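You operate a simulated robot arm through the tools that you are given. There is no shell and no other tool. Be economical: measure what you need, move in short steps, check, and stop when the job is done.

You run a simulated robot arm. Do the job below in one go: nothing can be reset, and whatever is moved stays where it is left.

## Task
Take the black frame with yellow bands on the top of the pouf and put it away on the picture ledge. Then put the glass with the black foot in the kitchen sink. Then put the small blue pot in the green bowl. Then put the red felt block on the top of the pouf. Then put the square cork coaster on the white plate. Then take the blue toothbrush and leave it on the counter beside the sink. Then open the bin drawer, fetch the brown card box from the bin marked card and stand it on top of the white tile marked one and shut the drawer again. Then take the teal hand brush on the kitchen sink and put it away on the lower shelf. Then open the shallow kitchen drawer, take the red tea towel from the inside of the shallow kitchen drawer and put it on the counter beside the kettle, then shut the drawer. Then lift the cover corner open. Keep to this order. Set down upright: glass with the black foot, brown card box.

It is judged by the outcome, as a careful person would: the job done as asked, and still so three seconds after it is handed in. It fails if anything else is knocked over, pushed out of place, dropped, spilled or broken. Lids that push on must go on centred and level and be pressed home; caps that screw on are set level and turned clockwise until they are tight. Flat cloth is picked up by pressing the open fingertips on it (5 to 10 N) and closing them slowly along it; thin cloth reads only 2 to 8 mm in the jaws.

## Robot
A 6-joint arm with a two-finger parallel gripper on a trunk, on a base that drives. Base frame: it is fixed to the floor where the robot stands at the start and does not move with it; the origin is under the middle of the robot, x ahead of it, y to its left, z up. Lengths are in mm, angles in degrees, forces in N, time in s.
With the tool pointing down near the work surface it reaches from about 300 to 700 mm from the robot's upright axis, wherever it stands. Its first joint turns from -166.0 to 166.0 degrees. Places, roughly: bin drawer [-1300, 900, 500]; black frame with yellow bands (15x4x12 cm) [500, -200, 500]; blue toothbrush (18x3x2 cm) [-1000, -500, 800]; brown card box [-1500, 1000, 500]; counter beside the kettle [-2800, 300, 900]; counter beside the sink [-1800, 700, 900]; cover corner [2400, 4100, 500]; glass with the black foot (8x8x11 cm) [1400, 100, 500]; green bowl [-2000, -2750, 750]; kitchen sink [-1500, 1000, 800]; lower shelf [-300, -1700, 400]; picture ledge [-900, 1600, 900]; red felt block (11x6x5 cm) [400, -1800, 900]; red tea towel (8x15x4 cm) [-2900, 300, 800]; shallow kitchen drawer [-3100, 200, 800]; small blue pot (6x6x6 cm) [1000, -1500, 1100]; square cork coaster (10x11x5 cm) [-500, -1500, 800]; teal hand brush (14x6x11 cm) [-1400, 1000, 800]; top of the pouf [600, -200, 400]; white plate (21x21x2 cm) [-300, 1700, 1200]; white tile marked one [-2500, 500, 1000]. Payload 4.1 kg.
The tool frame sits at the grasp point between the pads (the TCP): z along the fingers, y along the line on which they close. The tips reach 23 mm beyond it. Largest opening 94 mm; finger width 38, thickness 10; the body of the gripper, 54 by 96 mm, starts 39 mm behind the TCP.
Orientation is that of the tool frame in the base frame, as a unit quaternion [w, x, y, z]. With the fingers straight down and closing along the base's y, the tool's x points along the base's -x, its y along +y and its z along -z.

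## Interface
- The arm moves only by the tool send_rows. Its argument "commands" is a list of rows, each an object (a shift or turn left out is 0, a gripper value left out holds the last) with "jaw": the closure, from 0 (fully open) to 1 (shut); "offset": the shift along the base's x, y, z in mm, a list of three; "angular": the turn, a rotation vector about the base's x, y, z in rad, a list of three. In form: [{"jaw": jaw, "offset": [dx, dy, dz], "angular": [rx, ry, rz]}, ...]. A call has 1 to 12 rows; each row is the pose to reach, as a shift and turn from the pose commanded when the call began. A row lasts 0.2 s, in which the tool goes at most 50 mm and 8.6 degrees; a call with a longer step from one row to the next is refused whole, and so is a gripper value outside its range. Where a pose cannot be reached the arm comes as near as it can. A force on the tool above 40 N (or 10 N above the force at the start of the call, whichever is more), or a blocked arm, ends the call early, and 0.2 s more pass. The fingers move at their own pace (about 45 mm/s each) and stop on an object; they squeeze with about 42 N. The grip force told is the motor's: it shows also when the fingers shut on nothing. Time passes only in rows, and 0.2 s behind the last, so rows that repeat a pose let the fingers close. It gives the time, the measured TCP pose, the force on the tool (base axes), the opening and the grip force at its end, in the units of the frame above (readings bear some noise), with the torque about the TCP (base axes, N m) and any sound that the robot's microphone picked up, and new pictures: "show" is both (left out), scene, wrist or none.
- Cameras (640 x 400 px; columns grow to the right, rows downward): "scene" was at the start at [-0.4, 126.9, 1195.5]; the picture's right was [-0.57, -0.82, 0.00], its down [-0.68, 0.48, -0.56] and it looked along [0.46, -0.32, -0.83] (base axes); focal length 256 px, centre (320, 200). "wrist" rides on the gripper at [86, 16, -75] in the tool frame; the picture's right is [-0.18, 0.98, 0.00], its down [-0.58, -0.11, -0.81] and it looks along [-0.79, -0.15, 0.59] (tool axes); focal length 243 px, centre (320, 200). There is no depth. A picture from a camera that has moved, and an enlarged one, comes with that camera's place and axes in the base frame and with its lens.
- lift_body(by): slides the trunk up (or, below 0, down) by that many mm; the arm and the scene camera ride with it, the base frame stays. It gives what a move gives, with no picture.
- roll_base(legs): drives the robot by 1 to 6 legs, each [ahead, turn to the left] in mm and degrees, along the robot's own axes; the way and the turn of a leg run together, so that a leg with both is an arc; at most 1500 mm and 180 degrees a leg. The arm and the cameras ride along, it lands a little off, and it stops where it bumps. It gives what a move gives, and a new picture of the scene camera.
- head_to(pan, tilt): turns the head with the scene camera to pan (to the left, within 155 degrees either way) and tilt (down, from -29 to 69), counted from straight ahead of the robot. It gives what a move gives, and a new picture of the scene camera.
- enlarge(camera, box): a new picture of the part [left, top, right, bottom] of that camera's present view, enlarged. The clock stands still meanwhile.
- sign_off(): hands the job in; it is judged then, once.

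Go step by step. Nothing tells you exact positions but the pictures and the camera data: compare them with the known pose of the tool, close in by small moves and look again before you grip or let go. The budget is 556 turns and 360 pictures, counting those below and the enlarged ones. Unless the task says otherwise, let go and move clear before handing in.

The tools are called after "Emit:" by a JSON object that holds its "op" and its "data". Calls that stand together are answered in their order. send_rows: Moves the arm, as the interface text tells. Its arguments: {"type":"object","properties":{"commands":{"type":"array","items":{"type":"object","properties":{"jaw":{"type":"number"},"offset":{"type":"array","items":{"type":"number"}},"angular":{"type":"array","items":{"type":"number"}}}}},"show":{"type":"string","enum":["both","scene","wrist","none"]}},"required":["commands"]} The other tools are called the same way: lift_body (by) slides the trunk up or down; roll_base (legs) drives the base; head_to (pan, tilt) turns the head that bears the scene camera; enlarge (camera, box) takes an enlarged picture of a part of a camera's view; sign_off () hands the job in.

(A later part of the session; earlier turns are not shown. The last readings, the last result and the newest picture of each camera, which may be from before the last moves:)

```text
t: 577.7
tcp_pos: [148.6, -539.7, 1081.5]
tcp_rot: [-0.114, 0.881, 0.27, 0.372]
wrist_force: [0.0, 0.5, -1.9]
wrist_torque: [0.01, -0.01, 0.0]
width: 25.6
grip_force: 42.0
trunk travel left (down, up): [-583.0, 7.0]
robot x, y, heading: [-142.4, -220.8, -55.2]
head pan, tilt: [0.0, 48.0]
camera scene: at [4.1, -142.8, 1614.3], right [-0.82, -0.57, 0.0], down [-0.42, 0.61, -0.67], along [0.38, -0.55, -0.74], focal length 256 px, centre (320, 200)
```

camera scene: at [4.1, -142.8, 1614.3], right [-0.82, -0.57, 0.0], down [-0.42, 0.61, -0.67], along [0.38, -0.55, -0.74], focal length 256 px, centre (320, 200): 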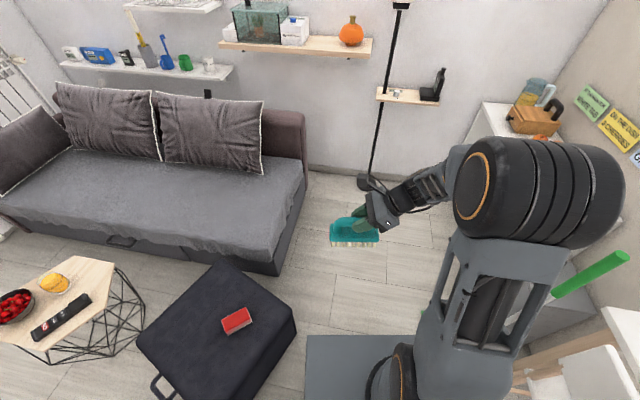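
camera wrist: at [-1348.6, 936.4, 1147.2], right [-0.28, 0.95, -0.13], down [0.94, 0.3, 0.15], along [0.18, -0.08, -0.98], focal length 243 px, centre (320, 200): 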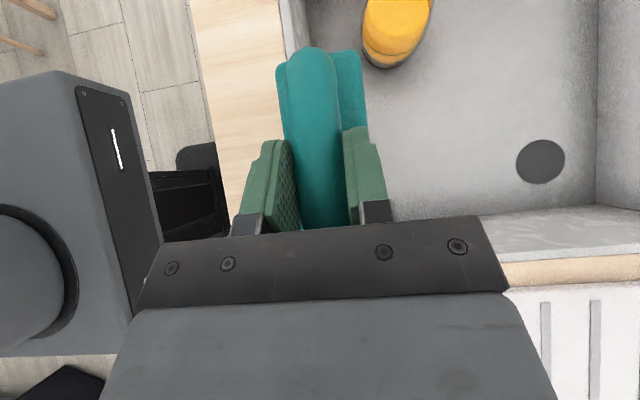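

Emit:
{"op": "roll_base", "data": {"legs": [[0, -5.6], [732, 0], [0, -30.3], [418, 0], [0, -64.6]]}}

```text
t: 588.7
tcp_pos: [-178.9, -1488.6, 1081.8]
tcp_rot: [0.219, 0.761, -0.52, 0.32]
wrist_force: [-0.1, 0.3, -1.8]
wrist_torque: [0.03, 0.0, 0.02]
width: 25.6
grip_force: 42.1
trunk travel left (down, up): [-583.0, 7.0]
robot x, y, heading: [194.0, -1274.5, -158.4]
head pan, tilt: [0.0, 48.0]
camera scene: at [240.1, -1432.3, 1614.3], right [-0.37, 0.93, 0.0], down [0.69, 0.28, -0.67], along [-0.62, -0.25, -0.74], focal length 256 px, centre (320, 200)
```

scene: 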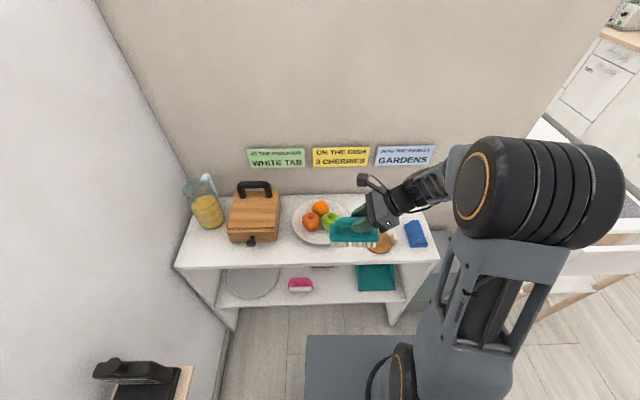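

Emit:
{"op": "roll_base", "data": {"legs": [[0, 2.5], [-160, 0]]}}

Emit:
{"op": "send_rows", "data": {"commands": [{"angular": [0, 0, -0.1428]}, {"angular": [0, 0, -0.2856]}, {"angular": [0, 0, -0.4284]}, {"angular": [0, 0, -0.5712]}, {"angular": [0, 0, -0.714]}, {"angular": [0, 0, -0.8568]}, {"angular": [0, 0, -0.9996]}, {"angular": [0, 0, -1.1424]}, {"angular": [0, 0, -1.2852]}, {"angular": [0, 0, -1.428]}, {"angular": [0, 0, -1.5708]}], "show": "both"}}

```text
t: 590.5
tcp_pos: [-22.4, -1436.9, 1081.8]
tcp_rot: [0.213, 0.771, -0.504, 0.325]
wrist_force: [-0.1, 0.0, -1.2]
wrist_torque: [0.02, 0.0, -0.01]
width: 25.9
grip_force: 41.9
trunk travel left (down, up): [-583.0, 7.0]
robot x, y, heading: [338.3, -1205.5, -155.4]
head pan, tilt: [0.0, 48.0]
camera scene: at [393.8, -1363.7, 1614.3], right [-0.41, 0.91, 0.0], down [0.68, 0.31, -0.67], along [-0.61, -0.28, -0.74], focal length 256 px, centre (320, 200)
```

scene: 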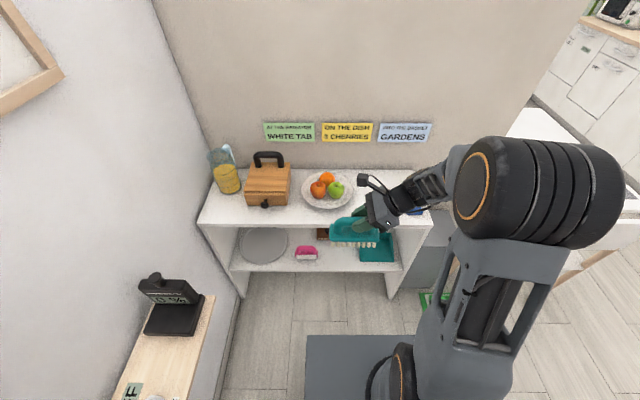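

```text
t: 592.9
tcp_pos: [-51.7, -1385.9, 1105.9]
tcp_rot: [-0.374, -0.195, 0.902, -0.093]
wrist_force: [-0.4, 0.2, -1.5]
wrist_torque: [0.01, -0.01, -0.03]
width: 25.6
grip_force: 41.6
out of reach, approached as far as the arm can: row 9, 10, 11
trunk travel left (down, up): [-583.0, 7.0]
robot x, y, heading: [338.9, -1201.6, -155.7]
head pan, tilt: [0.0, 48.0]
camera scene: at [393.1, -1364.3, 1614.2], right [-0.41, 0.91, 0.0], down [0.68, 0.31, -0.67], along [-0.61, -0.28, -0.74], focal length 256 px, centre (320, 200)
camera wrist: at [-66.4, -1372.5, 1219.8], right [-0.3, 0.94, -0.15], down [0.93, 0.32, 0.16], along [0.2, -0.1, -0.98], focal length 243 px, centre (320, 200)
```

scene: 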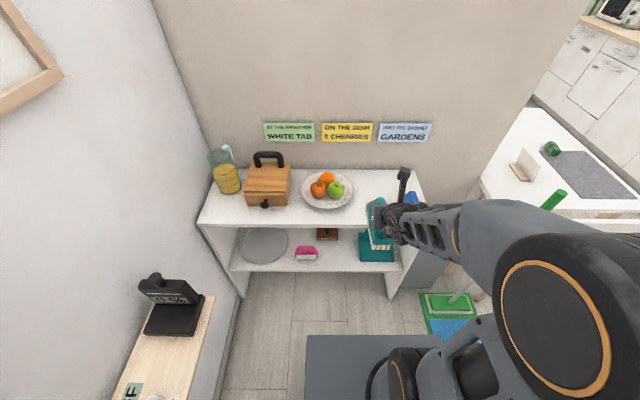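
wrist: 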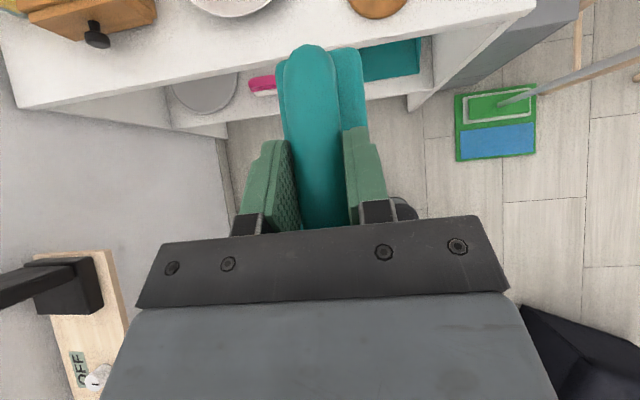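

Emit:
{"op": "lift_body", "data": {"by": -400}}

Emit:
{"op": "head_to", "data": {"pan": 15, "tilt": 35}}

```text
t: 596.8
tcp_pos: [-51.5, -1385.0, 706.0]
tcp_rot: [-0.373, -0.196, 0.902, -0.093]
wrist_force: [0.6, 0.0, -1.2]
wrist_torque: [0.0, -0.02, 0.01]
width: 25.6
grip_force: 42.2
trunk travel left (down, up): [-183.0, 407.0]
robot x, y, heading: [339.7, -1204.8, -155.6]
head pan, tilt: [0.0, 48.0]
```

```text
t: 597.5
tcp_pos: [-51.2, -1385.1, 705.6]
tcp_rot: [-0.373, -0.195, 0.902, -0.092]
wrist_force: [-0.5, 0.5, -2.1]
wrist_torque: [0.0, -0.04, -0.02]
width: 25.6
grip_force: 41.6
trunk travel left (down, up): [-183.0, 407.0]
robot x, y, heading: [341.7, -1206.3, -155.5]
head pan, tilt: [15.0, 35.0]
camera scene: at [396.6, -1387.4, 1233.2], right [-0.63, 0.77, 0.0], down [0.44, 0.36, -0.82], along [-0.63, -0.52, -0.57], focal length 256 px, centre (320, 200)
```

scene: 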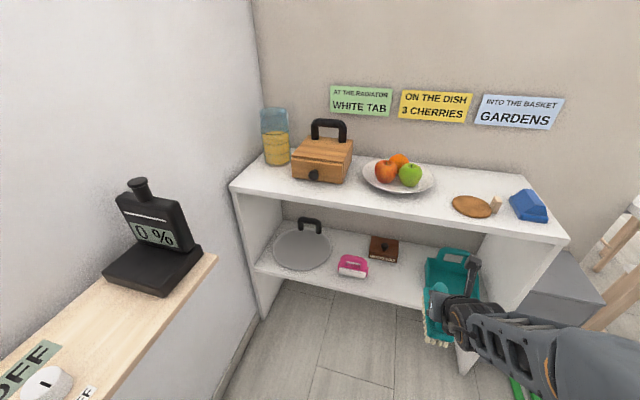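

Emit:
{"op": "send_rows", "data": {"commands": [{"offset": [2, -5, -40]}, {"offset": [4, -10, -80]}, {"offset": [4, -10, -120]}, {"offset": [4, -10, -156]}, {"offset": [4, -10, -156]}], "show": "none"}}

Emit:
{"op": "roll_base", "data": {"legs": [[130, 0]]}}

```text
t: 598.7
tcp_pos: [-71.1, -1356.0, 563.1]
tcp_rot: [-0.369, -0.2, 0.902, -0.105]
wrist_force: [-0.4, -0.2, -0.7]
wrist_torque: [0.02, -0.04, 0.01]
width: 25.8
grip_force: 41.6
out of reach, approached as far as the arm can: row 1, 2, 3, 4, 5
trunk travel left (down, up): [-183.0, 407.0]
robot x, y, heading: [339.3, -1207.2, -155.7]
head pan, tilt: [15.0, 35.0]
```

```text
t: 600.0
tcp_pos: [-189.7, -1411.4, 563.4]
tcp_rot: [-0.368, -0.201, 0.902, -0.106]
wrist_force: [-0.8, 0.0, -1.5]
wrist_torque: [0.03, -0.02, 0.0]
width: 25.9
grip_force: 41.8
trunk travel left (down, up): [-183.0, 407.0]
robot x, y, heading: [221.3, -1262.0, -155.4]
head pan, tilt: [15.0, 35.0]
camera scene: at [278.5, -1441.0, 1233.3], right [-0.64, 0.77, 0.0], down [0.44, 0.36, -0.82], along [-0.63, -0.52, -0.57], focal length 256 px, centre (320, 200)
```

scene: 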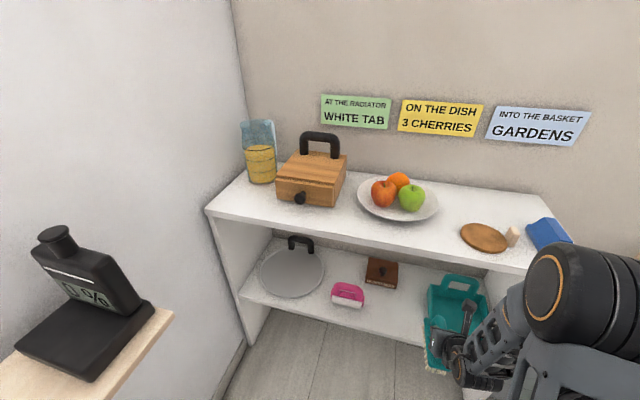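

Emit:
{"op": "send_rows", "data": {"commands": [{"offset": [10, -12, 0]}, {"offset": [17, -26, 0]}, {"offset": [20, -42, 0]}, {"offset": [20, -42, -8]}], "show": "both"}}

```text
t: 601.0
tcp_pos: [-185.3, -1419.7, 568.2]
tcp_rot: [-0.365, -0.205, 0.901, -0.114]
wrist_force: [0.5, -0.2, -0.9]
wrist_torque: [0.0, 0.0, 0.0]
width: 25.8
grip_force: 42.1
out of reach, approached as far as the arm can: row 1, 2, 3, 4
trunk travel left (down, up): [-183.0, 407.0]
robot x, y, heading: [221.4, -1257.5, -155.5]
head pan, tilt: [15.0, 35.0]
camera scene: at [278.7, -1441.0, 1233.3], right [-0.64, 0.77, 0.0], down [0.44, 0.36, -0.82], along [-0.63, -0.52, -0.57], focal length 256 px, centre (320, 200)
camera wrist: at [-203.7, -1404.6, 681.4], right [-0.32, 0.93, -0.18], down [0.92, 0.35, 0.17], along [0.22, -0.11, -0.97], focal length 243 px, centre (320, 200)
```

scene: 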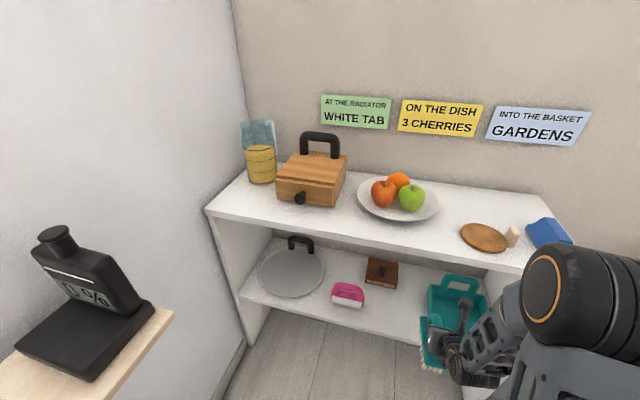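
wrist: 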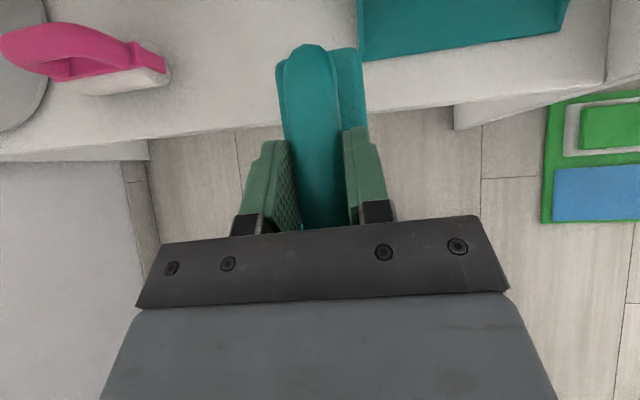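

Emit:
{"op": "roll_base", "data": {"legs": [[-60, 0], [0, 5.5]]}}

Emit:
{"op": "enlarge", "data": {"camera": "wrist", "box": [0, 0, 640, 400]}}

```text
t: 602.5
tcp_pos: [-112.8, -1432.5, 568.2]
tcp_rot: [-0.36, -0.248, 0.89, -0.131]
wrist_force: [-0.1, -0.4, -1.4]
wrist_torque: [0.0, 0.01, -0.03]
width: 25.9
grip_force: 42.1
trunk travel left (down, up): [-183.0, 407.0]
robot x, y, heading: [276.1, -1235.2, -150.4]
head pan, tilt: [15.0, 35.0]
camera scene: at [350.3, -1410.1, 1233.3], right [-0.71, 0.71, 0.0], down [0.41, 0.41, -0.82], along [-0.58, -0.58, -0.57], focal length 256 px, centre (320, 200)
```

scene: 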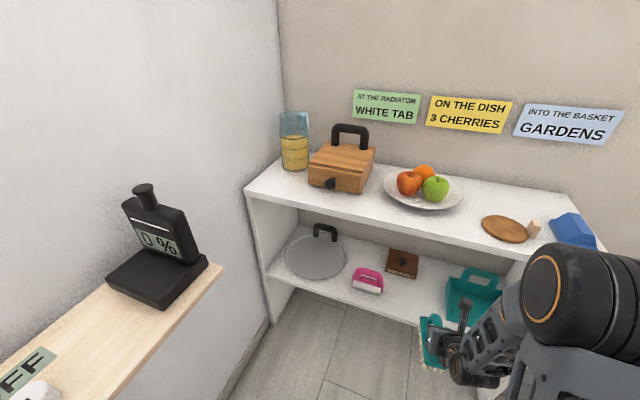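

```text
1.00 times, centred on (320, 200) of wrist
camera zoom: at [-133.4, -1420.0, 681.4], right [-0.41, 0.89, -0.18], down [0.88, 0.44, 0.17], along [0.23, -0.09, -0.97], focal length 243 px, centre (320, 200)
```

zoom: 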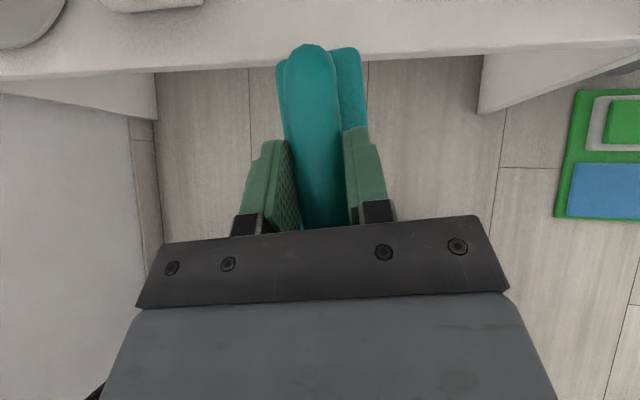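

Emit:
{"op": "roll_base", "data": {"legs": [[150, 0]]}}

Emit:
{"op": "send_rows", "data": {"commands": [{"offset": [-15, -2, 0]}, {"offset": [-34, -6, -10]}, {"offset": [-36, -5, -20]}, {"offset": [-36, -5, -20]}], "show": "both"}}

```text
t: 603.9
tcp_pos: [-241.0, -1507.5, 567.3]
tcp_rot: [-0.359, -0.249, 0.89, -0.132]
wrist_force: [0.4, -0.4, -1.6]
wrist_torque: [0.03, 0.01, 0.02]
width: 25.6
grip_force: 42.1
trunk travel left (down, up): [-183.0, 407.0]
robot x, y, heading: [146.0, -1311.3, -150.1]
head pan, tilt: [15.0, 35.0]
camera scene: at [222.3, -1484.1, 1233.3], right [-0.71, 0.71, 0.0], down [0.41, 0.41, -0.82], along [-0.58, -0.58, -0.57], focal length 256 px, centre (320, 200)
```

scene: 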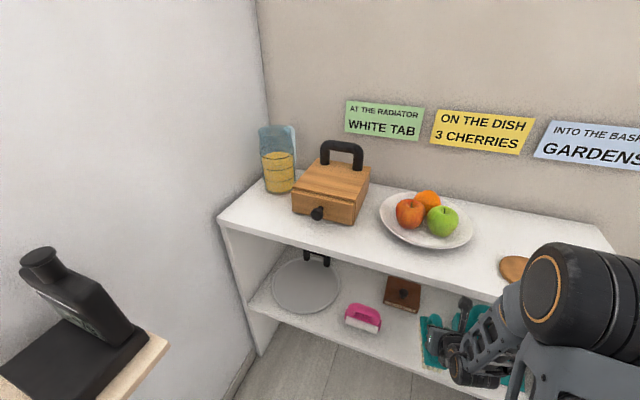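

```text
t: 604.9
tcp_pos: [-278.5, -1513.3, 545.9]
tcp_rot: [-0.358, -0.248, 0.89, -0.131]
wrist_force: [-0.2, -0.1, -0.9]
wrist_torque: [0.0, -0.01, -0.01]
width: 25.6
grip_force: 41.7
trunk travel left (down, up): [-183.0, 407.0]
robot x, y, heading: [148.5, -1309.2, -150.1]
head pan, tilt: [15.0, 35.0]
camera scene: at [222.2, -1484.1, 1233.3], right [-0.71, 0.71, 0.0], down [0.41, 0.41, -0.82], along [-0.58, -0.58, -0.57], focal length 256 px, centre (320, 200)
camera wrist: at [-297.5, -1498.9, 660.4], right [-0.41, 0.89, -0.18], down [0.88, 0.44, 0.17], along [0.23, -0.09, -0.97], focal length 243 px, centre (320, 200)
```

scene: 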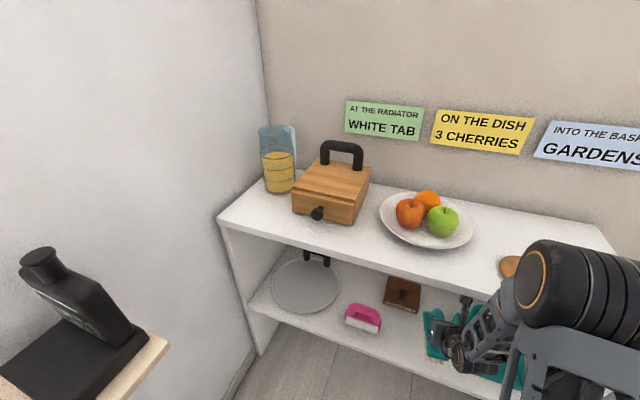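
wrist: 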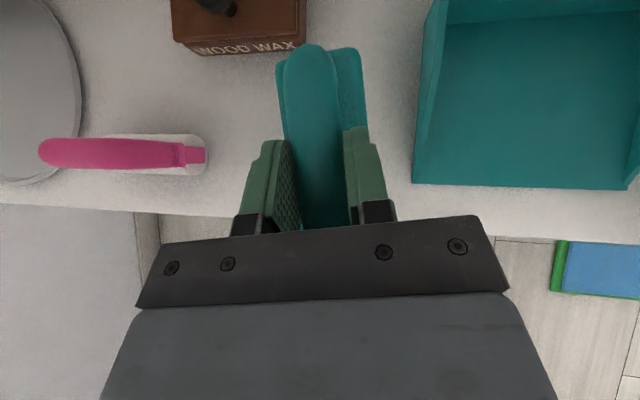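

Emit:
{"op": "send_rows", "data": {"commands": [{"offset": [0, 0, -8]}, {"offset": [0, 0, -13]}, {"offset": [0, 0, -17]}, {"offset": [0, 0, -21]}, {"offset": [0, 0, -25]}, {"offset": [0, 0, -29]}, {"offset": [0, 0, -33]}, {"offset": [0, 0, -37]}, {"offset": [0, 0, -41]}], "show": "wrist"}}

```text
t: 606.9
tcp_pos: [-278.5, -1512.3, 508.6]
tcp_rot: [-0.359, -0.249, 0.89, -0.131]
wrist_force: [-0.4, 0.4, -1.5]
wrist_torque: [0.03, -0.01, -0.01]
width: 25.7
grip_force: 41.7
trunk travel left (down, up): [-183.0, 407.0]
robot x, y, heading: [149.1, -1307.3, -149.8]
head pan, tilt: [15.0, 35.0]
camera wrist: at [-297.7, -1499.2, 621.0], right [-0.41, 0.89, -0.18], down [0.88, 0.44, 0.17], along [0.23, -0.09, -0.97], focal length 243 px, centre (320, 200)
```

wrist: 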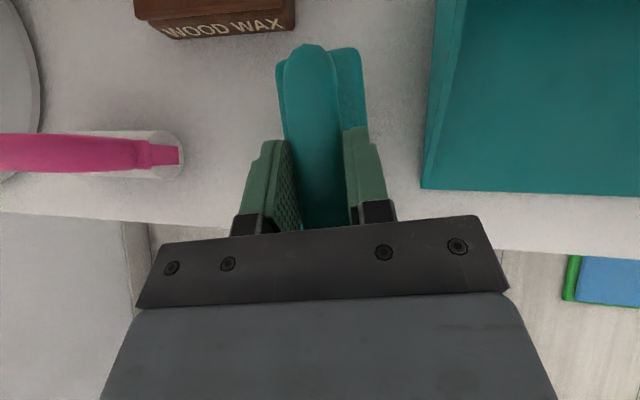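

Emit:
{"op": "send_rows", "data": {"commands": [{"offset": [0, 0, -4]}, {"offset": [0, 0, -8]}, {"offset": [0, 0, -12]}, {"offset": [0, 0, -16]}, {"offset": [0, 0, -20]}, {"offset": [0, 0, -24]}, {"offset": [0, 0, -28]}, {"offset": [0, 0, -32]}], "show": "wrist"}}

```text
t: 608.1
tcp_pos: [-278.4, -1513.1, 493.0]
tcp_rot: [-0.364, -0.249, 0.887, -0.134]
wrist_force: [8.0, 2.8, 25.9]
wrist_torque: [1.2, -1.26, -0.32]
width: 25.9
grip_force: 42.4
trunk travel left (down, up): [-183.0, 407.0]
robot x, y, heading: [149.4, -1307.5, -150.1]
head pan, tilt: [15.0, 35.0]
stopped in row 6: the force on the tool passed its limit (the readings are from after the stop); the commanded pose is now the measured one
camera wrist: at [-298.2, -1498.9, 606.1], right [-0.42, 0.89, -0.19], down [0.88, 0.45, 0.15], along [0.22, -0.1, -0.97], focal length 243 px, centre (320, 200)
```

wrist: 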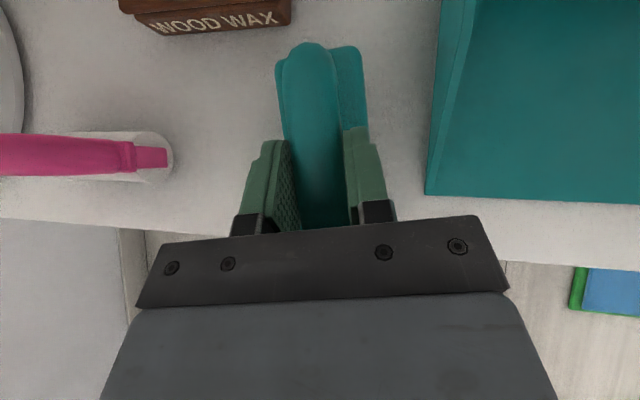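

Emit:
{"op": "send_rows", "data": {"commands": [{"offset": [0, 0, 2]}, {"offset": [0, 0, 2], "jaw": 0.65}, {"offset": [0, 0, 2], "jaw": 0.5}, {"offset": [0, 0, 2], "jaw": 0.45}, {"offset": [6, 3, 9]}, {"offset": [25, 13, 30]}, {"offset": [50, 27, 55]}, {"offset": [78, 42, 82]}], "show": "wrist"}}

```text
t: 609.9
tcp_pos: [-242.0, -1484.0, 557.3]
tcp_rot: [-0.362, -0.249, 0.888, -0.135]
wrist_force: [0.3, -1.4, 0.5]
wrist_torque: [0.0, 0.02, -0.02]
width: 51.6
grip_force: 0.1
out of reach, approached as far as the arm can: row 7, 8
trunk travel left (down, up): [-183.0, 407.0]
robot x, y, heading: [149.9, -1310.1, -150.1]
head pan, tilt: [15.0, 35.0]
camera wrist: at [-260.8, -1470.1, 670.4], right [-0.42, 0.89, -0.19], down [0.88, 0.44, 0.16], along [0.23, -0.1, -0.97], focal length 243 px, centre (320, 200)
```

wrist: 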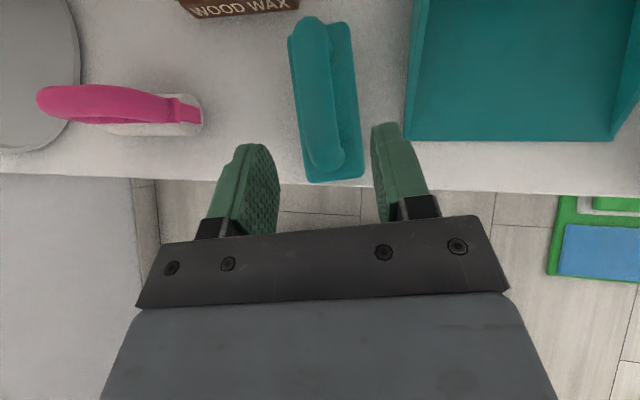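

The brush stands on the lower shelf. I back out, and then drive to the kitchen's left end for the shallow drawer.

Emit:
{"op": "roll_base", "data": {"legs": [[-130, 0]]}}

Emit:
{"op": "lift_body", "data": {"by": 300}}

Emit:
{"op": "roll_base", "data": {"legs": [[0, -104], [400, 0], [0, 10.6], [671, 0], [0, 37.4]]}}

```text
t: 611.2
tcp_pos: [-127.8, -1417.8, 557.4]
tcp_rot: [-0.363, -0.249, 0.888, -0.134]
wrist_force: [-0.5, -1.4, 0.0]
wrist_torque: [0.01, -0.01, 0.01]
width: 51.7
grip_force: 0.0
trunk travel left (down, up): [-183.0, 407.0]
robot x, y, heading: [264.5, -1238.9, -149.9]
head pan, tilt: [15.0, 35.0]
camera scene: at [336.1, -1418.3, 1233.3], right [-0.71, 0.71, 0.0], down [0.41, 0.41, -0.82], along [-0.58, -0.58, -0.57], focal length 256 px, centre (320, 200)
```

scene: 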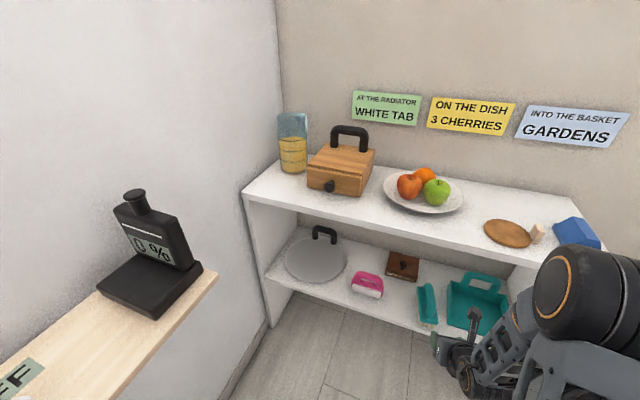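

```text
t: 614.2
tcp_pos: [-128.1, -1419.9, 856.7]
tcp_rot: [-0.363, -0.249, 0.888, -0.134]
wrist_force: [0.2, 0.1, 0.2]
wrist_torque: [0.01, 0.03, -0.01]
width: 51.7
grip_force: 0.0
trunk travel left (down, up): [-483.0, 107.0]
robot x, y, heading: [258.6, -1241.8, -149.9]
head pan, tilt: [15.0, 35.0]
```

```text
t: 626.8
tcp_pos: [-538.9, -47.4, 855.1]
tcp_rot: [-0.384, 0.187, 0.903, 0.048]
wrist_force: [0.4, 0.7, -0.5]
wrist_torque: [0.01, 0.01, 0.0]
width: 51.8
grip_force: 0.1
trunk travel left (down, up): [-483.0, 107.0]
robot x, y, heading: [-170.8, -265.2, 155.4]
head pan, tilt: [15.0, 35.0]
camera scene: at [-269.8, -423.5, 1533.3], right [0.17, 0.99, 0.0], down [0.57, -0.1, -0.82], along [-0.81, 0.14, -0.57], focal length 256 px, centre (320, 200)
```

scene: 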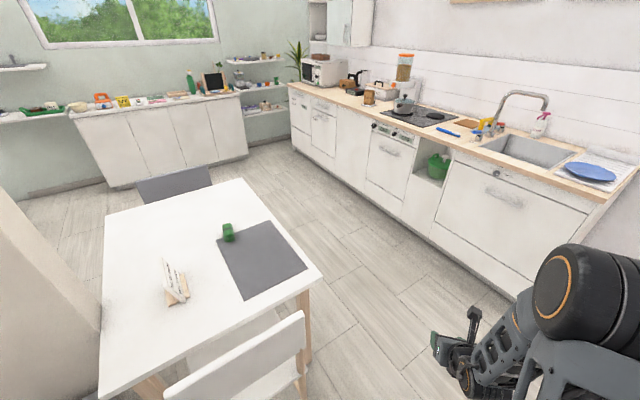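

Emit:
{"op": "send_rows", "data": {"commands": [{"angular": [-0.0426, -0.1253, 0]}, {"angular": [-0.0852, -0.2506, 0]}, {"angular": [-0.1278, -0.3759, 0]}, {"angular": [-0.1704, -0.5012, 0]}, {"angular": [-0.213, -0.6265, 0]}, {"angular": [-0.2556, -0.7518, 0]}, {"angular": [-0.2556, -0.7518, 0]}], "show": "none"}}

Emit:
{"op": "roll_base", "data": {"legs": [[0, -3.1], [1106, 0], [0, 53.8], [1000, 0], [640, 0]]}}

Emit:
{"op": "head_to", "data": {"pan": -85, "tilt": 35}}

```text
t: 628.4
tcp_pos: [-539.4, -46.5, 858.6]
tcp_rot: [0.001, 0.203, 0.979, 0.0]
wrist_force: [0.1, 0.2, 0.4]
wrist_torque: [0.01, -0.04, 0.01]
width: 51.8
grip_force: 0.0
out of reach, approached as far as the arm can: row 4, 5
trunk travel left (down, up): [-483.0, 107.0]
robot x, y, heading: [-168.4, -260.4, 155.4]
head pan, tilt: [15.0, 35.0]
```

```text
t: 644.8
tcp_pos: [-3031.7, -579.6, 857.2]
tcp_rot: [0.0, -0.23, 0.973, 0.001]
wrist_force: [-0.7, -1.2, 0.3]
wrist_torque: [0.0, 0.04, -0.04]
width: 51.7
grip_force: 0.1
trunk travel left (down, up): [-483.0, 107.0]
robot x, y, heading: [-2627.6, -440.3, -154.8]
head pan, tilt: [15.0, 35.0]
camera scene: at [-2569.0, -618.3, 1533.3], right [-0.65, 0.76, 0.0], down [0.44, 0.37, -0.82], along [-0.62, -0.53, -0.57], focal length 256 px, centre (320, 200)
```

scene: 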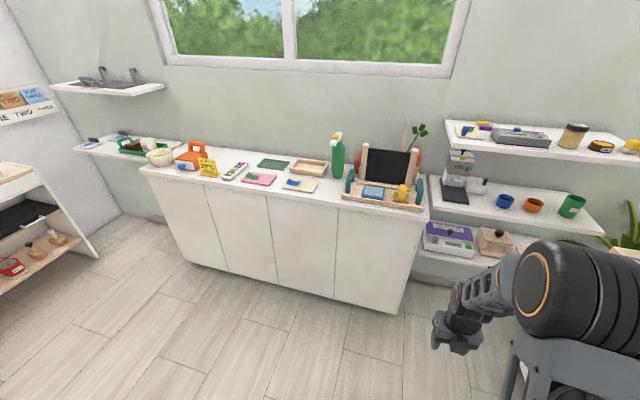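

```text
t: 646.6
tcp_pos: [-3032.9, -580.2, 858.1]
tcp_rot: [0.001, -0.23, 0.973, 0.0]
wrist_force: [0.7, 0.5, -0.6]
wrist_torque: [-0.01, -0.04, -0.02]
width: 51.6
grip_force: 0.0
trunk travel left (down, up): [-483.0, 107.0]
robot x, y, heading: [-2629.6, -440.0, -154.5]
head pan, tilt: [-85.0, 35.0]
camera scene: at [-2546.4, -485.3, 1533.3], right [0.86, 0.51, 0.0], down [0.29, -0.49, -0.82], along [-0.41, 0.71, -0.57], focal length 256 px, centre (320, 200)
```

scene: 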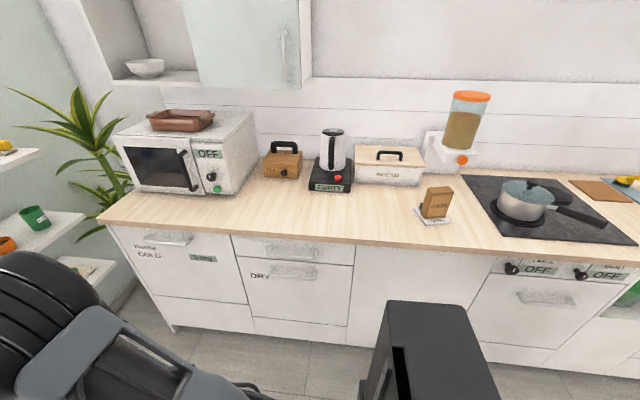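

Emit:
{"op": "enlarge", "data": {"camera": "scene", "box": [100, 200, 380, 340]}}

```text
2.29 times, centred on (240, 270) of scene
camera zoom: at [-2546.4, -485.3, 1533.3], right [0.86, 0.51, 0.0], down [0.29, -0.49, -0.82], along [-0.41, 0.71, -0.57], focal length 585 px, centre (503, 40)
```

zoom: 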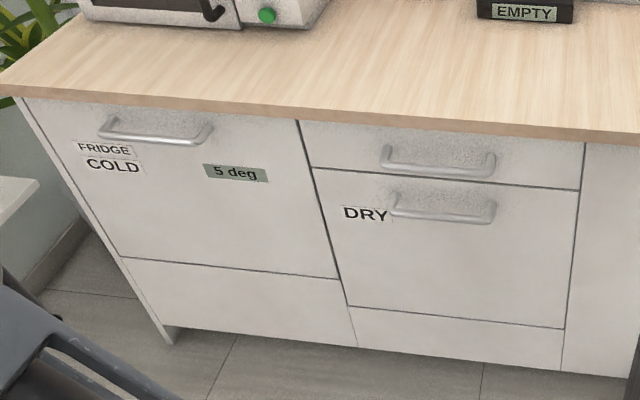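

Emit:
{"op": "roll_base", "data": {"legs": [[0, -91.2]]}}

Emit:
{"op": "send_rows", "data": {"commands": [{"angular": [0, 0, -0.1428]}, {"angular": [0, 0, -0.2856]}, {"angular": [0, 0, -0.4284]}, {"angular": [0, 0, -0.5712]}, {"angular": [0, 0, -0.714]}, {"angular": [0, 0, -0.8568]}, {"angular": [0, 0, -0.9996]}, {"angular": [0, 0, -1.1424]}, {"angular": [0, 0, -1.2852]}, {"angular": [0, 0, -1.428]}, {"angular": [0, 0, -1.5708]}], "show": "none"}}

Emit:
{"op": "head_to", "data": {"pan": 15, "tilt": 40}}

```text
t: 650.8
tcp_pos: [-2764.0, -31.2, 857.7]
tcp_rot: [0.001, 0.533, 0.846, 0.0]
wrist_force: [0.0, -0.8, -1.0]
wrist_torque: [0.02, -0.02, -0.03]
width: 51.7
grip_force: 0.0
trunk travel left (down, up): [-483.0, 107.0]
robot x, y, heading: [-2628.7, -440.4, 114.7]
head pan, tilt: [-85.0, 35.0]
camera scene: at [-2677.5, -516.6, 1533.3], right [0.49, -0.87, 0.0], down [-0.5, -0.28, -0.82], along [0.71, 0.4, -0.57], focal length 256 px, centre (320, 200)
```

scene: 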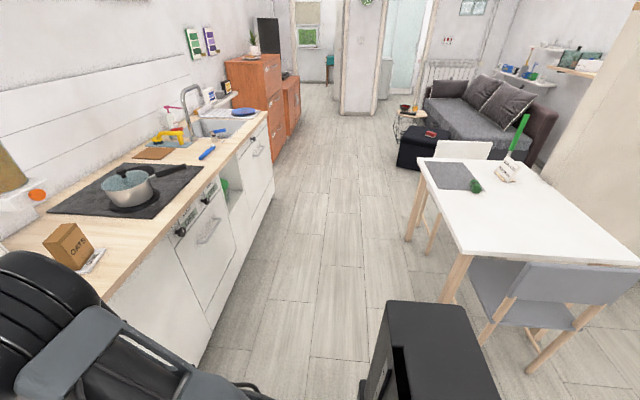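

```text
t: 653.2
tcp_pos: [-2739.7, -112.6, 760.1]
tcp_rot: [-0.021, 0.975, 0.22, -0.002]
wrist_force: [0.1, 0.3, -0.5]
wrist_torque: [-0.02, 0.0, -0.04]
width: 51.6
grip_force: 0.0
out of reach, approached as far as the arm can: row 1, 2, 3, 4, 5, 6, 7, 8, 9, 10, 11
trunk travel left (down, up): [-483.0, 107.0]
robot x, y, heading: [-2627.5, -438.0, 114.1]
head pan, tilt: [-85.0, 35.0]
```

```text
t: 655.0
tcp_pos: [-2741.4, -111.6, 759.9]
tcp_rot: [-0.02, 0.975, 0.221, -0.002]
wrist_force: [-0.4, -1.2, 0.2]
wrist_torque: [0.02, 0.02, 0.02]
width: 51.8
grip_force: 0.0
trunk travel left (down, up): [-483.0, 107.0]
robot x, y, heading: [-2628.4, -438.7, 114.2]
head pan, tilt: [15.0, 40.0]
camera scene: at [-2808.2, -493.9, 1525.7], right [0.77, 0.63, 0.0], down [0.41, -0.5, -0.77], along [-0.48, 0.59, -0.64], focal length 256 px, centre (320, 200)
```

scene: 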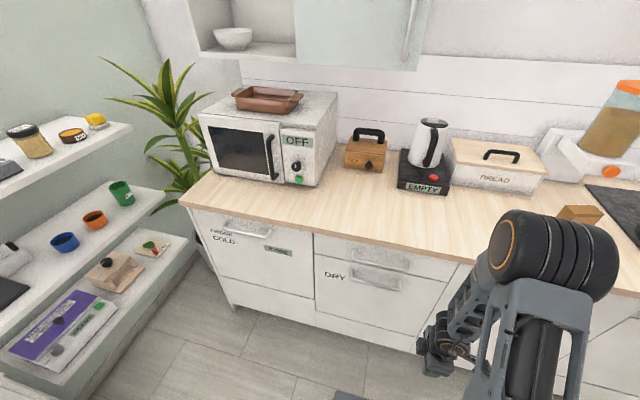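

Emit:
{"op": "send_rows", "data": {"commands": [{"offset": [-25, 9, 20]}, {"offset": [-50, 18, 40]}, {"offset": [-75, 26, 60]}, {"offset": [-100, 35, 80]}, {"offset": [-126, 44, 98]}, {"offset": [-126, 44, 98]}], "show": "scene"}}

```text
t: 656.4
tcp_pos: [-2740.0, -112.0, 760.4]
tcp_rot: [-0.021, 0.975, 0.221, -0.002]
wrist_force: [0.4, 0.2, -0.2]
wrist_torque: [0.0, 0.03, -0.01]
width: 51.8
grip_force: 0.1
out of reach, approached as far as the arm can: row 1, 2, 3, 4, 5, 6
trunk travel left (down, up): [-483.0, 107.0]
robot x, y, heading: [-2629.2, -441.0, 114.2]
head pan, tilt: [15.0, 40.0]
camera scene: at [-2808.3, -493.9, 1525.7], right [0.77, 0.63, 0.0], down [0.41, -0.5, -0.77], along [-0.49, 0.59, -0.64], focal length 256 px, centre (320, 200)
```

scene: 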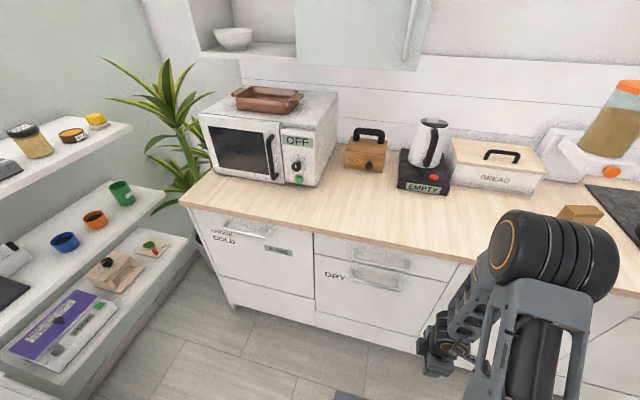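

Emit:
{"op": "send_rows", "data": {"commands": [{"offset": [0, 0, 20]}, {"offset": [0, 0, 40]}, {"offset": [0, 0, 60]}, {"offset": [0, 0, 80]}], "show": "none"}}

Emit:
{"op": "send_rows", "data": {"commands": [{"offset": [-8, 20, 0]}, {"offset": [-16, 40, 0]}, {"offset": [-24, 60, 0]}], "show": "none"}}

Emit:
{"op": "send_rows", "data": {"commands": [{"angular": [0, 0, 0.14]}, {"angular": [0, 0, 0.28]}, {"angular": [0, 0, 0.42]}], "show": "none"}}

```text
t: 657.4
tcp_pos: [-2728.7, -153.0, 778.8]
tcp_rot: [-0.002, 0.975, 0.221, -0.001]
wrist_force: [-0.3, 0.2, 0.1]
wrist_torque: [-0.01, 0.0, 0.01]
width: 51.6
grip_force: 0.1
out of reach, approached as far as the arm can: row 1, 2, 3, 4
trunk travel left (down, up): [-483.0, 107.0]
robot x, y, heading: [-2630.3, -435.7, 114.8]
head pan, tilt: [15.0, 40.0]
```

```text
t: 658.2
tcp_pos: [-2739.4, -128.9, 754.1]
tcp_rot: [-0.004, 0.976, 0.22, -0.001]
wrist_force: [0.4, -0.2, 0.1]
wrist_torque: [0.02, 0.0, 0.02]
width: 51.9
grip_force: 0.1
out of reach, approached as far as the arm can: row 1, 2, 3
trunk travel left (down, up): [-483.0, 107.0]
robot x, y, heading: [-2627.2, -437.8, 114.4]
head pan, tilt: [15.0, 40.0]
```

```text
t: 659.0
tcp_pos: [-2738.0, -128.5, 754.0]
tcp_rot: [0.0, 0.924, 0.383, 0.001]
wrist_force: [0.4, -0.5, 0.4]
wrist_torque: [0.01, -0.03, 0.0]
width: 51.6
grip_force: 0.2
out of reach, approached as far as the arm can: row 3
trunk travel left (down, up): [-483.0, 107.0]
robot x, y, heading: [-2631.0, -441.4, 114.4]
head pan, tilt: [15.0, 40.0]
```

The wrist joint has wound the wrong way round; I unwind it by turning the tool the long way.

Emit:
{"op": "send_rows", "data": {"commands": [{"angular": [0, 0, 0.1428]}, {"angular": [0, 0, 0.2856]}, {"angular": [0, 0, 0.4284]}, {"angular": [0, 0, 0.5712]}, {"angular": [0, 0, 0.714]}, {"angular": [0, 0, 0.8568]}, {"angular": [0, 0, 0.9996]}, {"angular": [0, 0, 1.1424]}, {"angular": [0, 0, 1.2852]}, {"angular": [0, 0, 1.428]}, {"angular": [0, 0, 1.5708]}], "show": "none"}}

Emit:
{"op": "send_rows", "data": {"commands": [{"angular": [0, 0, 0.1428]}, {"angular": [0, 0, 0.2856]}, {"angular": [0, 0, 0.4284]}, {"angular": [0, 0, 0.5712]}, {"angular": [0, 0, 0.714]}, {"angular": [0, 0, 0.8568]}, {"angular": [0, 0, 0.9996]}, {"angular": [0, 0, 1.1424]}, {"angular": [0, 0, 1.2852]}, {"angular": [0, 0, 1.428]}, {"angular": [0, 0, 1.5708]}], "show": "none"}}

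Emit:
{"op": "send_rows", "data": {"commands": [{"offset": [-10, 22, 10]}, {"offset": [-20, 45, 20]}, {"offset": [-30, 68, 40]}, {"offset": [-40, 90, 60]}], "show": "scene"}}

```text
t: 661.4
tcp_pos: [-2737.2, -128.7, 754.7]
tcp_rot: [-0.002, 0.383, 0.924, 0.001]
wrist_force: [-0.4, -0.2, -0.3]
wrist_torque: [0.02, 0.01, -0.01]
width: 51.8
grip_force: 0.0
trunk travel left (down, up): [-483.0, 107.0]
robot x, y, heading: [-2633.3, -437.4, 114.4]
head pan, tilt: [15.0, 40.0]
```

```text
t: 663.8
tcp_pos: [-2738.2, -128.5, 755.3]
tcp_rot: [-0.001, -0.383, 0.924, -0.001]
wrist_force: [0.0, -0.7, -0.3]
wrist_torque: [0.01, 0.0, -0.01]
width: 51.6
grip_force: 0.0
trunk travel left (down, up): [-483.0, 107.0]
robot x, y, heading: [-2627.3, -439.4, 114.4]
head pan, tilt: [15.0, 40.0]
```

```text
t: 664.8
tcp_pos: [-2777.8, -36.2, 814.8]
tcp_rot: [-0.002, -0.382, 0.924, -0.001]
wrist_force: [0.9, 0.5, 0.2]
wrist_torque: [0.01, 0.02, 0.01]
width: 51.8
grip_force: 0.1
trunk travel left (down, up): [-483.0, 107.0]
robot x, y, heading: [-2628.3, -441.2, 114.0]
head pan, tilt: [15.0, 40.0]
camera scene: at [-2808.3, -494.0, 1525.7], right [0.77, 0.63, 0.0], down [0.41, -0.5, -0.77], along [-0.49, 0.59, -0.64], focal length 256 px, centre (320, 200)
```

scene: 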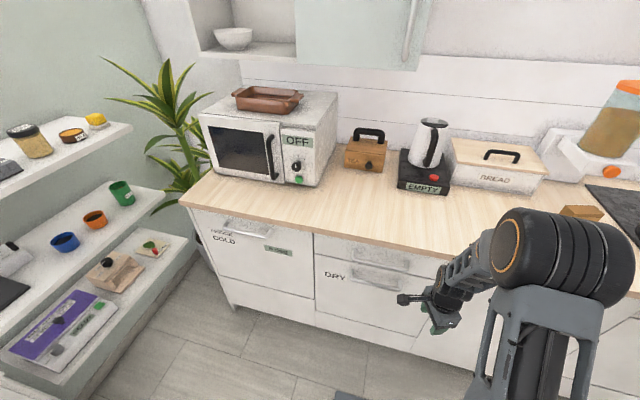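

Emit:
{"op": "send_rows", "data": {"commands": [{"offset": [-40, -8, 0], "angular": [0, 0, -0.12]}, {"offset": [-80, -16, 0], "angular": [0, 0, -0.24]}, {"offset": [-124.5, -25.5, 3], "angular": [0, 0, -0.361]}, {"offset": [-124.5, -25.5, 3], "angular": [0, 0, -0.361]}], "show": "none"}}

Emit:
{"op": "send_rows", "data": {"commands": [{"angular": [0.1301, 0.0588, 0], "jaw": 0.3}, {"angular": [0.2602, 0.1176, 0]}, {"angular": [0.3903, 0.1764, 0]}, {"angular": [0.5204, 0.2352, 0]}, {"angular": [0.6505, 0.294, 0]}, {"angular": [0.7806, 0.3528, 0]}, {"angular": [0.9107, 0.4116, 0]}, {"angular": [1.0408, 0.4704, 0]}, {"angular": [1.1709, 0.5292, 0]}, {"angular": [1.301, 0.588, 0]}, {"angular": [1.4311, 0.6468, 0]}, {"angular": [1.4311, 0.6468, 0]}], "show": "both"}}

```text
t: 665.8
tcp_pos: [-2903.7, -63.2, 817.7]
tcp_rot: [-0.001, -0.209, 0.978, -0.002]
wrist_force: [-0.9, 0.3, 0.6]
wrist_torque: [-0.01, -0.03, 0.02]
width: 51.8
grip_force: 0.1
trunk travel left (down, up): [-483.0, 107.0]
robot x, y, heading: [-2631.4, -437.8, 114.2]
head pan, tilt: [15.0, 40.0]
```

```text
t: 668.4
tcp_pos: [-2902.0, -64.4, 818.9]
tcp_rot: [-0.152, -0.15, 0.691, 0.691]
wrist_force: [-0.7, 0.1, -0.2]
wrist_torque: [-0.05, 0.0, -0.01]
width: 65.7
grip_force: 0.0
out of reach, approached as far as the arm can: row 3, 4, 5
trunk travel left (down, up): [-483.0, 107.0]
robot x, y, heading: [-2630.5, -438.7, 114.1]
head pan, tilt: [15.0, 40.0]
camera scene: at [-2808.4, -493.9, 1525.7], right [0.77, 0.63, 0.0], down [0.41, -0.5, -0.77], along [-0.48, 0.59, -0.64], focal length 256 px, centre (320, 200)
camera wrist: at [-2950.8, -168.0, 835.7], right [0.17, 0.08, 0.98], down [0.86, -0.49, -0.11], along [0.47, 0.87, -0.15], focal length 243 px, centre (320, 200)
```

scene: 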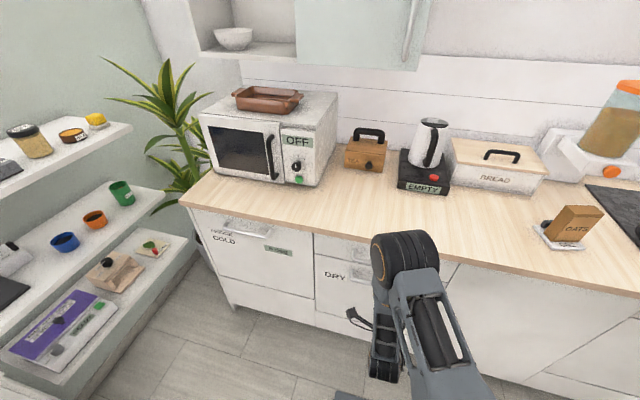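
wrist: 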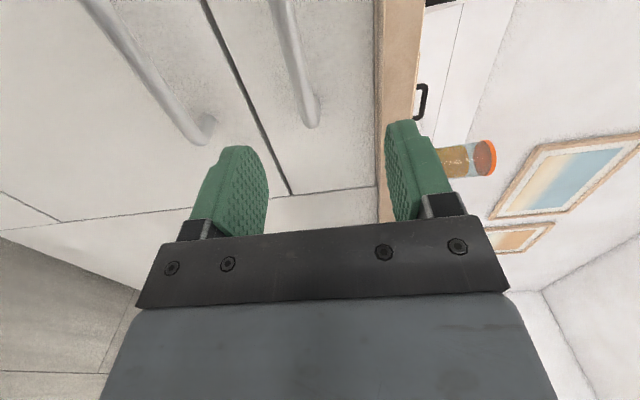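

Emit:
{"op": "send_rows", "data": {"commands": [{"offset": [-20, 28, -9]}, {"offset": [-40, 56, -18]}, {"offset": [-46, 62, -18]}, {"offset": [-46, 62, -18]}], "show": "wrist"}}

```text
t: 669.4
tcp_pos: [-2949.2, -1.7, 801.9]
tcp_rot: [-0.151, -0.15, 0.691, 0.691]
wrist_force: [-0.4, -0.4, -0.1]
wrist_torque: [0.01, 0.01, 0.02]
width: 66.0
grip_force: 0.0
trunk travel left (down, up): [-483.0, 107.0]
robot x, y, heading: [-2626.7, -437.2, 114.4]
head pan, tilt: [15.0, 40.0]
camera wrist: at [-2997.0, -105.6, 817.7], right [0.17, 0.08, 0.98], down [0.86, -0.49, -0.11], along [0.47, 0.87, -0.15], focal length 243 px, centre (320, 200)
```

wrist: 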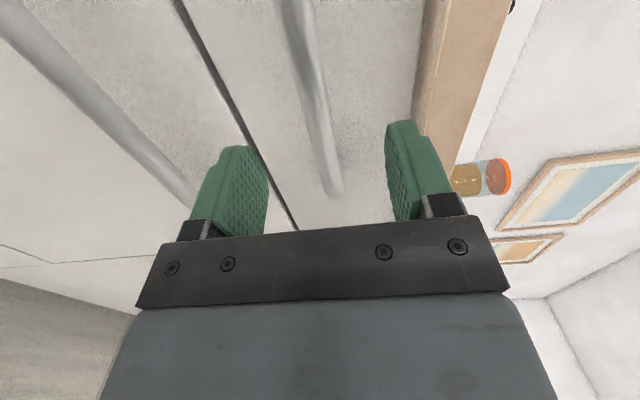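

Emit:
{"op": "send_rows", "data": {"commands": [{"offset": [-9, 20, -1]}, {"offset": [-17.3, 38.3, -1]}, {"offset": [-17.3, 38.3, -1], "jaw": 0.55}, {"offset": [-17.3, 38.3, -1], "jaw": 0.75}, {"offset": [-17.3, 38.3, -1], "jaw": 0.9}, {"offset": [-17.3, 38.3, -1], "jaw": 1}, {"offset": [-17.3, 38.3, -1], "jaw": 1}], "show": "wrist"}}

```text
t: 671.0
tcp_pos: [-2966.4, 35.2, 800.2]
tcp_rot: [-0.152, -0.151, 0.692, 0.69]
wrist_force: [-0.9, 0.8, -3.3]
wrist_torque: [0.17, -0.4, 0.17]
width: 15.6
grip_force: 45.3
trunk travel left (down, up): [-483.0, 107.0]
robot x, y, heading: [-2626.4, -434.7, 114.3]
head pan, tilt: [15.0, 40.0]
camera wrist: at [-3014.8, -68.1, 817.1], right [0.17, 0.08, 0.98], down [0.86, -0.49, -0.11], along [0.47, 0.87, -0.15], focal length 243 px, centre (320, 200)
```

wrist: 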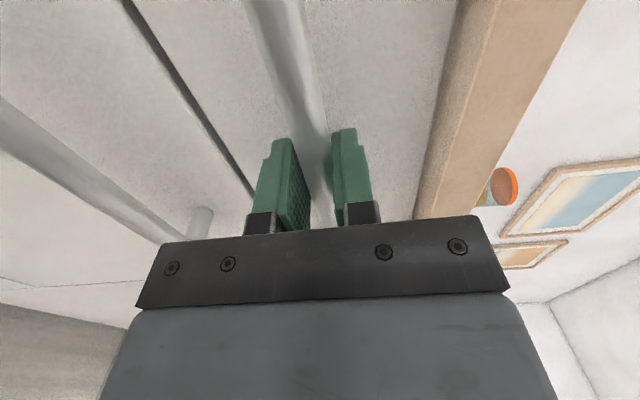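

Gripped the shallow drawer's handle. I pull with the base in two strokes.

Emit:
{"op": "roll_base", "data": {"legs": [[-180, 0]]}}

Emit:
{"op": "roll_base", "data": {"legs": [[-130, 0]]}}

```text
t: 672.5
tcp_pos: [-2893.8, -129.3, 798.9]
tcp_rot: [-0.152, -0.15, 0.692, 0.689]
wrist_force: [-1.8, -0.2, -7.2]
wrist_torque: [0.04, -0.29, -0.46]
width: 15.8
grip_force: 45.0
trunk travel left (down, up): [-483.0, 107.0]
robot x, y, heading: [-2556.8, -604.7, 114.5]
head pan, tilt: [15.0, 40.0]
camera scene: at [-2734.5, -658.1, 1525.6], right [0.77, 0.63, 0.0], down [0.41, -0.5, -0.77], along [-0.49, 0.59, -0.64], focal length 256 px, centre (320, 200)
```

scene: 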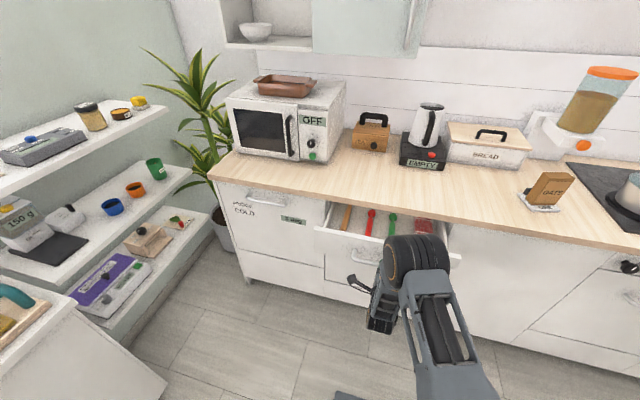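

```text
t: 673.8
tcp_pos: [-2840.9, -249.7, 801.0]
tcp_rot: [-0.153, -0.152, 0.691, 0.69]
wrist_force: [-2.8, -0.4, -3.3]
wrist_torque: [0.14, -0.39, -0.3]
width: 15.8
grip_force: 44.7
trunk travel left (down, up): [-483.0, 107.0]
robot x, y, heading: [-2501.9, -722.5, 114.6]
head pan, tilt: [15.0, 40.0]
camera scene: at [-2680.2, -777.8, 1525.6], right [0.77, 0.64, 0.0], down [0.41, -0.5, -0.77], along [-0.49, 0.59, -0.64], focal length 256 px, centre (320, 200)
```

scene: 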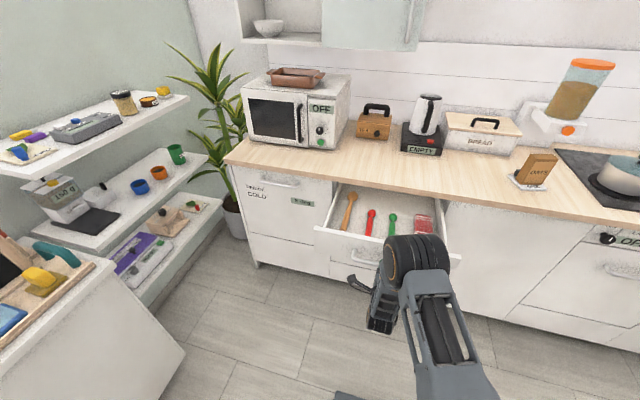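

Emit:
{"op": "send_rows", "data": {"commands": [{"jaw": 0.8}, {"jaw": 0.5}, {"jaw": 0.3}, {"jaw": 0.3}], "show": "none"}}

Emit:
{"op": "roll_base", "data": {"legs": [[-90, 0]]}}

Emit:
{"op": "enlarge", "data": {"camera": "scene", "box": [310, 170, 470, 290]}}

```text
t: 674.8
tcp_pos: [-2839.2, -248.8, 800.6]
tcp_rot: [-0.153, -0.152, 0.691, 0.69]
wrist_force: [0.0, -0.1, -0.1]
wrist_torque: [0.01, 0.0, -0.01]
width: 65.8
grip_force: 0.1
trunk travel left (down, up): [-483.0, 107.0]
robot x, y, heading: [-2499.0, -719.9, 114.7]
head pan, tilt: [15.0, 40.0]
```

```text
t: 675.9
tcp_pos: [-2802.3, -331.7, 799.3]
tcp_rot: [-0.153, -0.152, 0.691, 0.69]
wrist_force: [-0.5, 0.0, -0.5]
wrist_torque: [-0.01, 0.0, 0.01]
width: 65.6
grip_force: 0.0
trunk travel left (down, up): [-483.0, 107.0]
robot x, y, heading: [-2458.3, -801.8, 114.4]
head pan, tilt: [15.0, 40.0]
camera scene: at [-2641.9, -861.0, 1525.7], right [0.77, 0.64, 0.0], down [0.41, -0.5, -0.77], along [-0.49, 0.59, -0.64], focal length 256 px, centre (320, 200)
```

scene: 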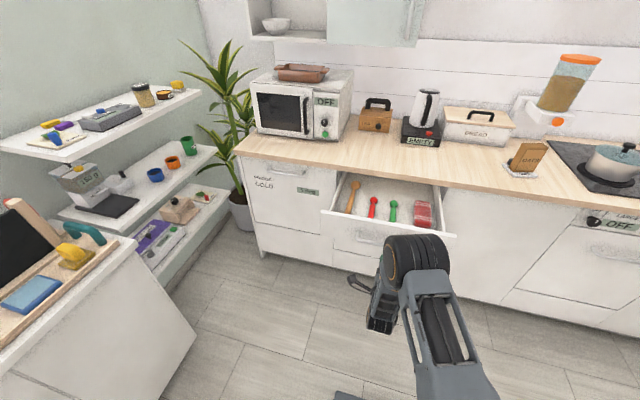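

```text
3.33 times, centred on (390, 230) of scene
camera zoom: at [-2641.9, -861.0, 1525.7], right [0.77, 0.64, 0.0], down [0.41, -0.5, -0.77], along [-0.49, 0.59, -0.64], focal length 854 px, centre (87, 100)
```

zoom: 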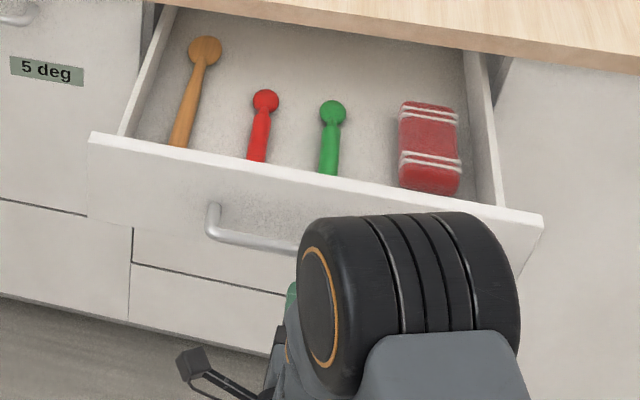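

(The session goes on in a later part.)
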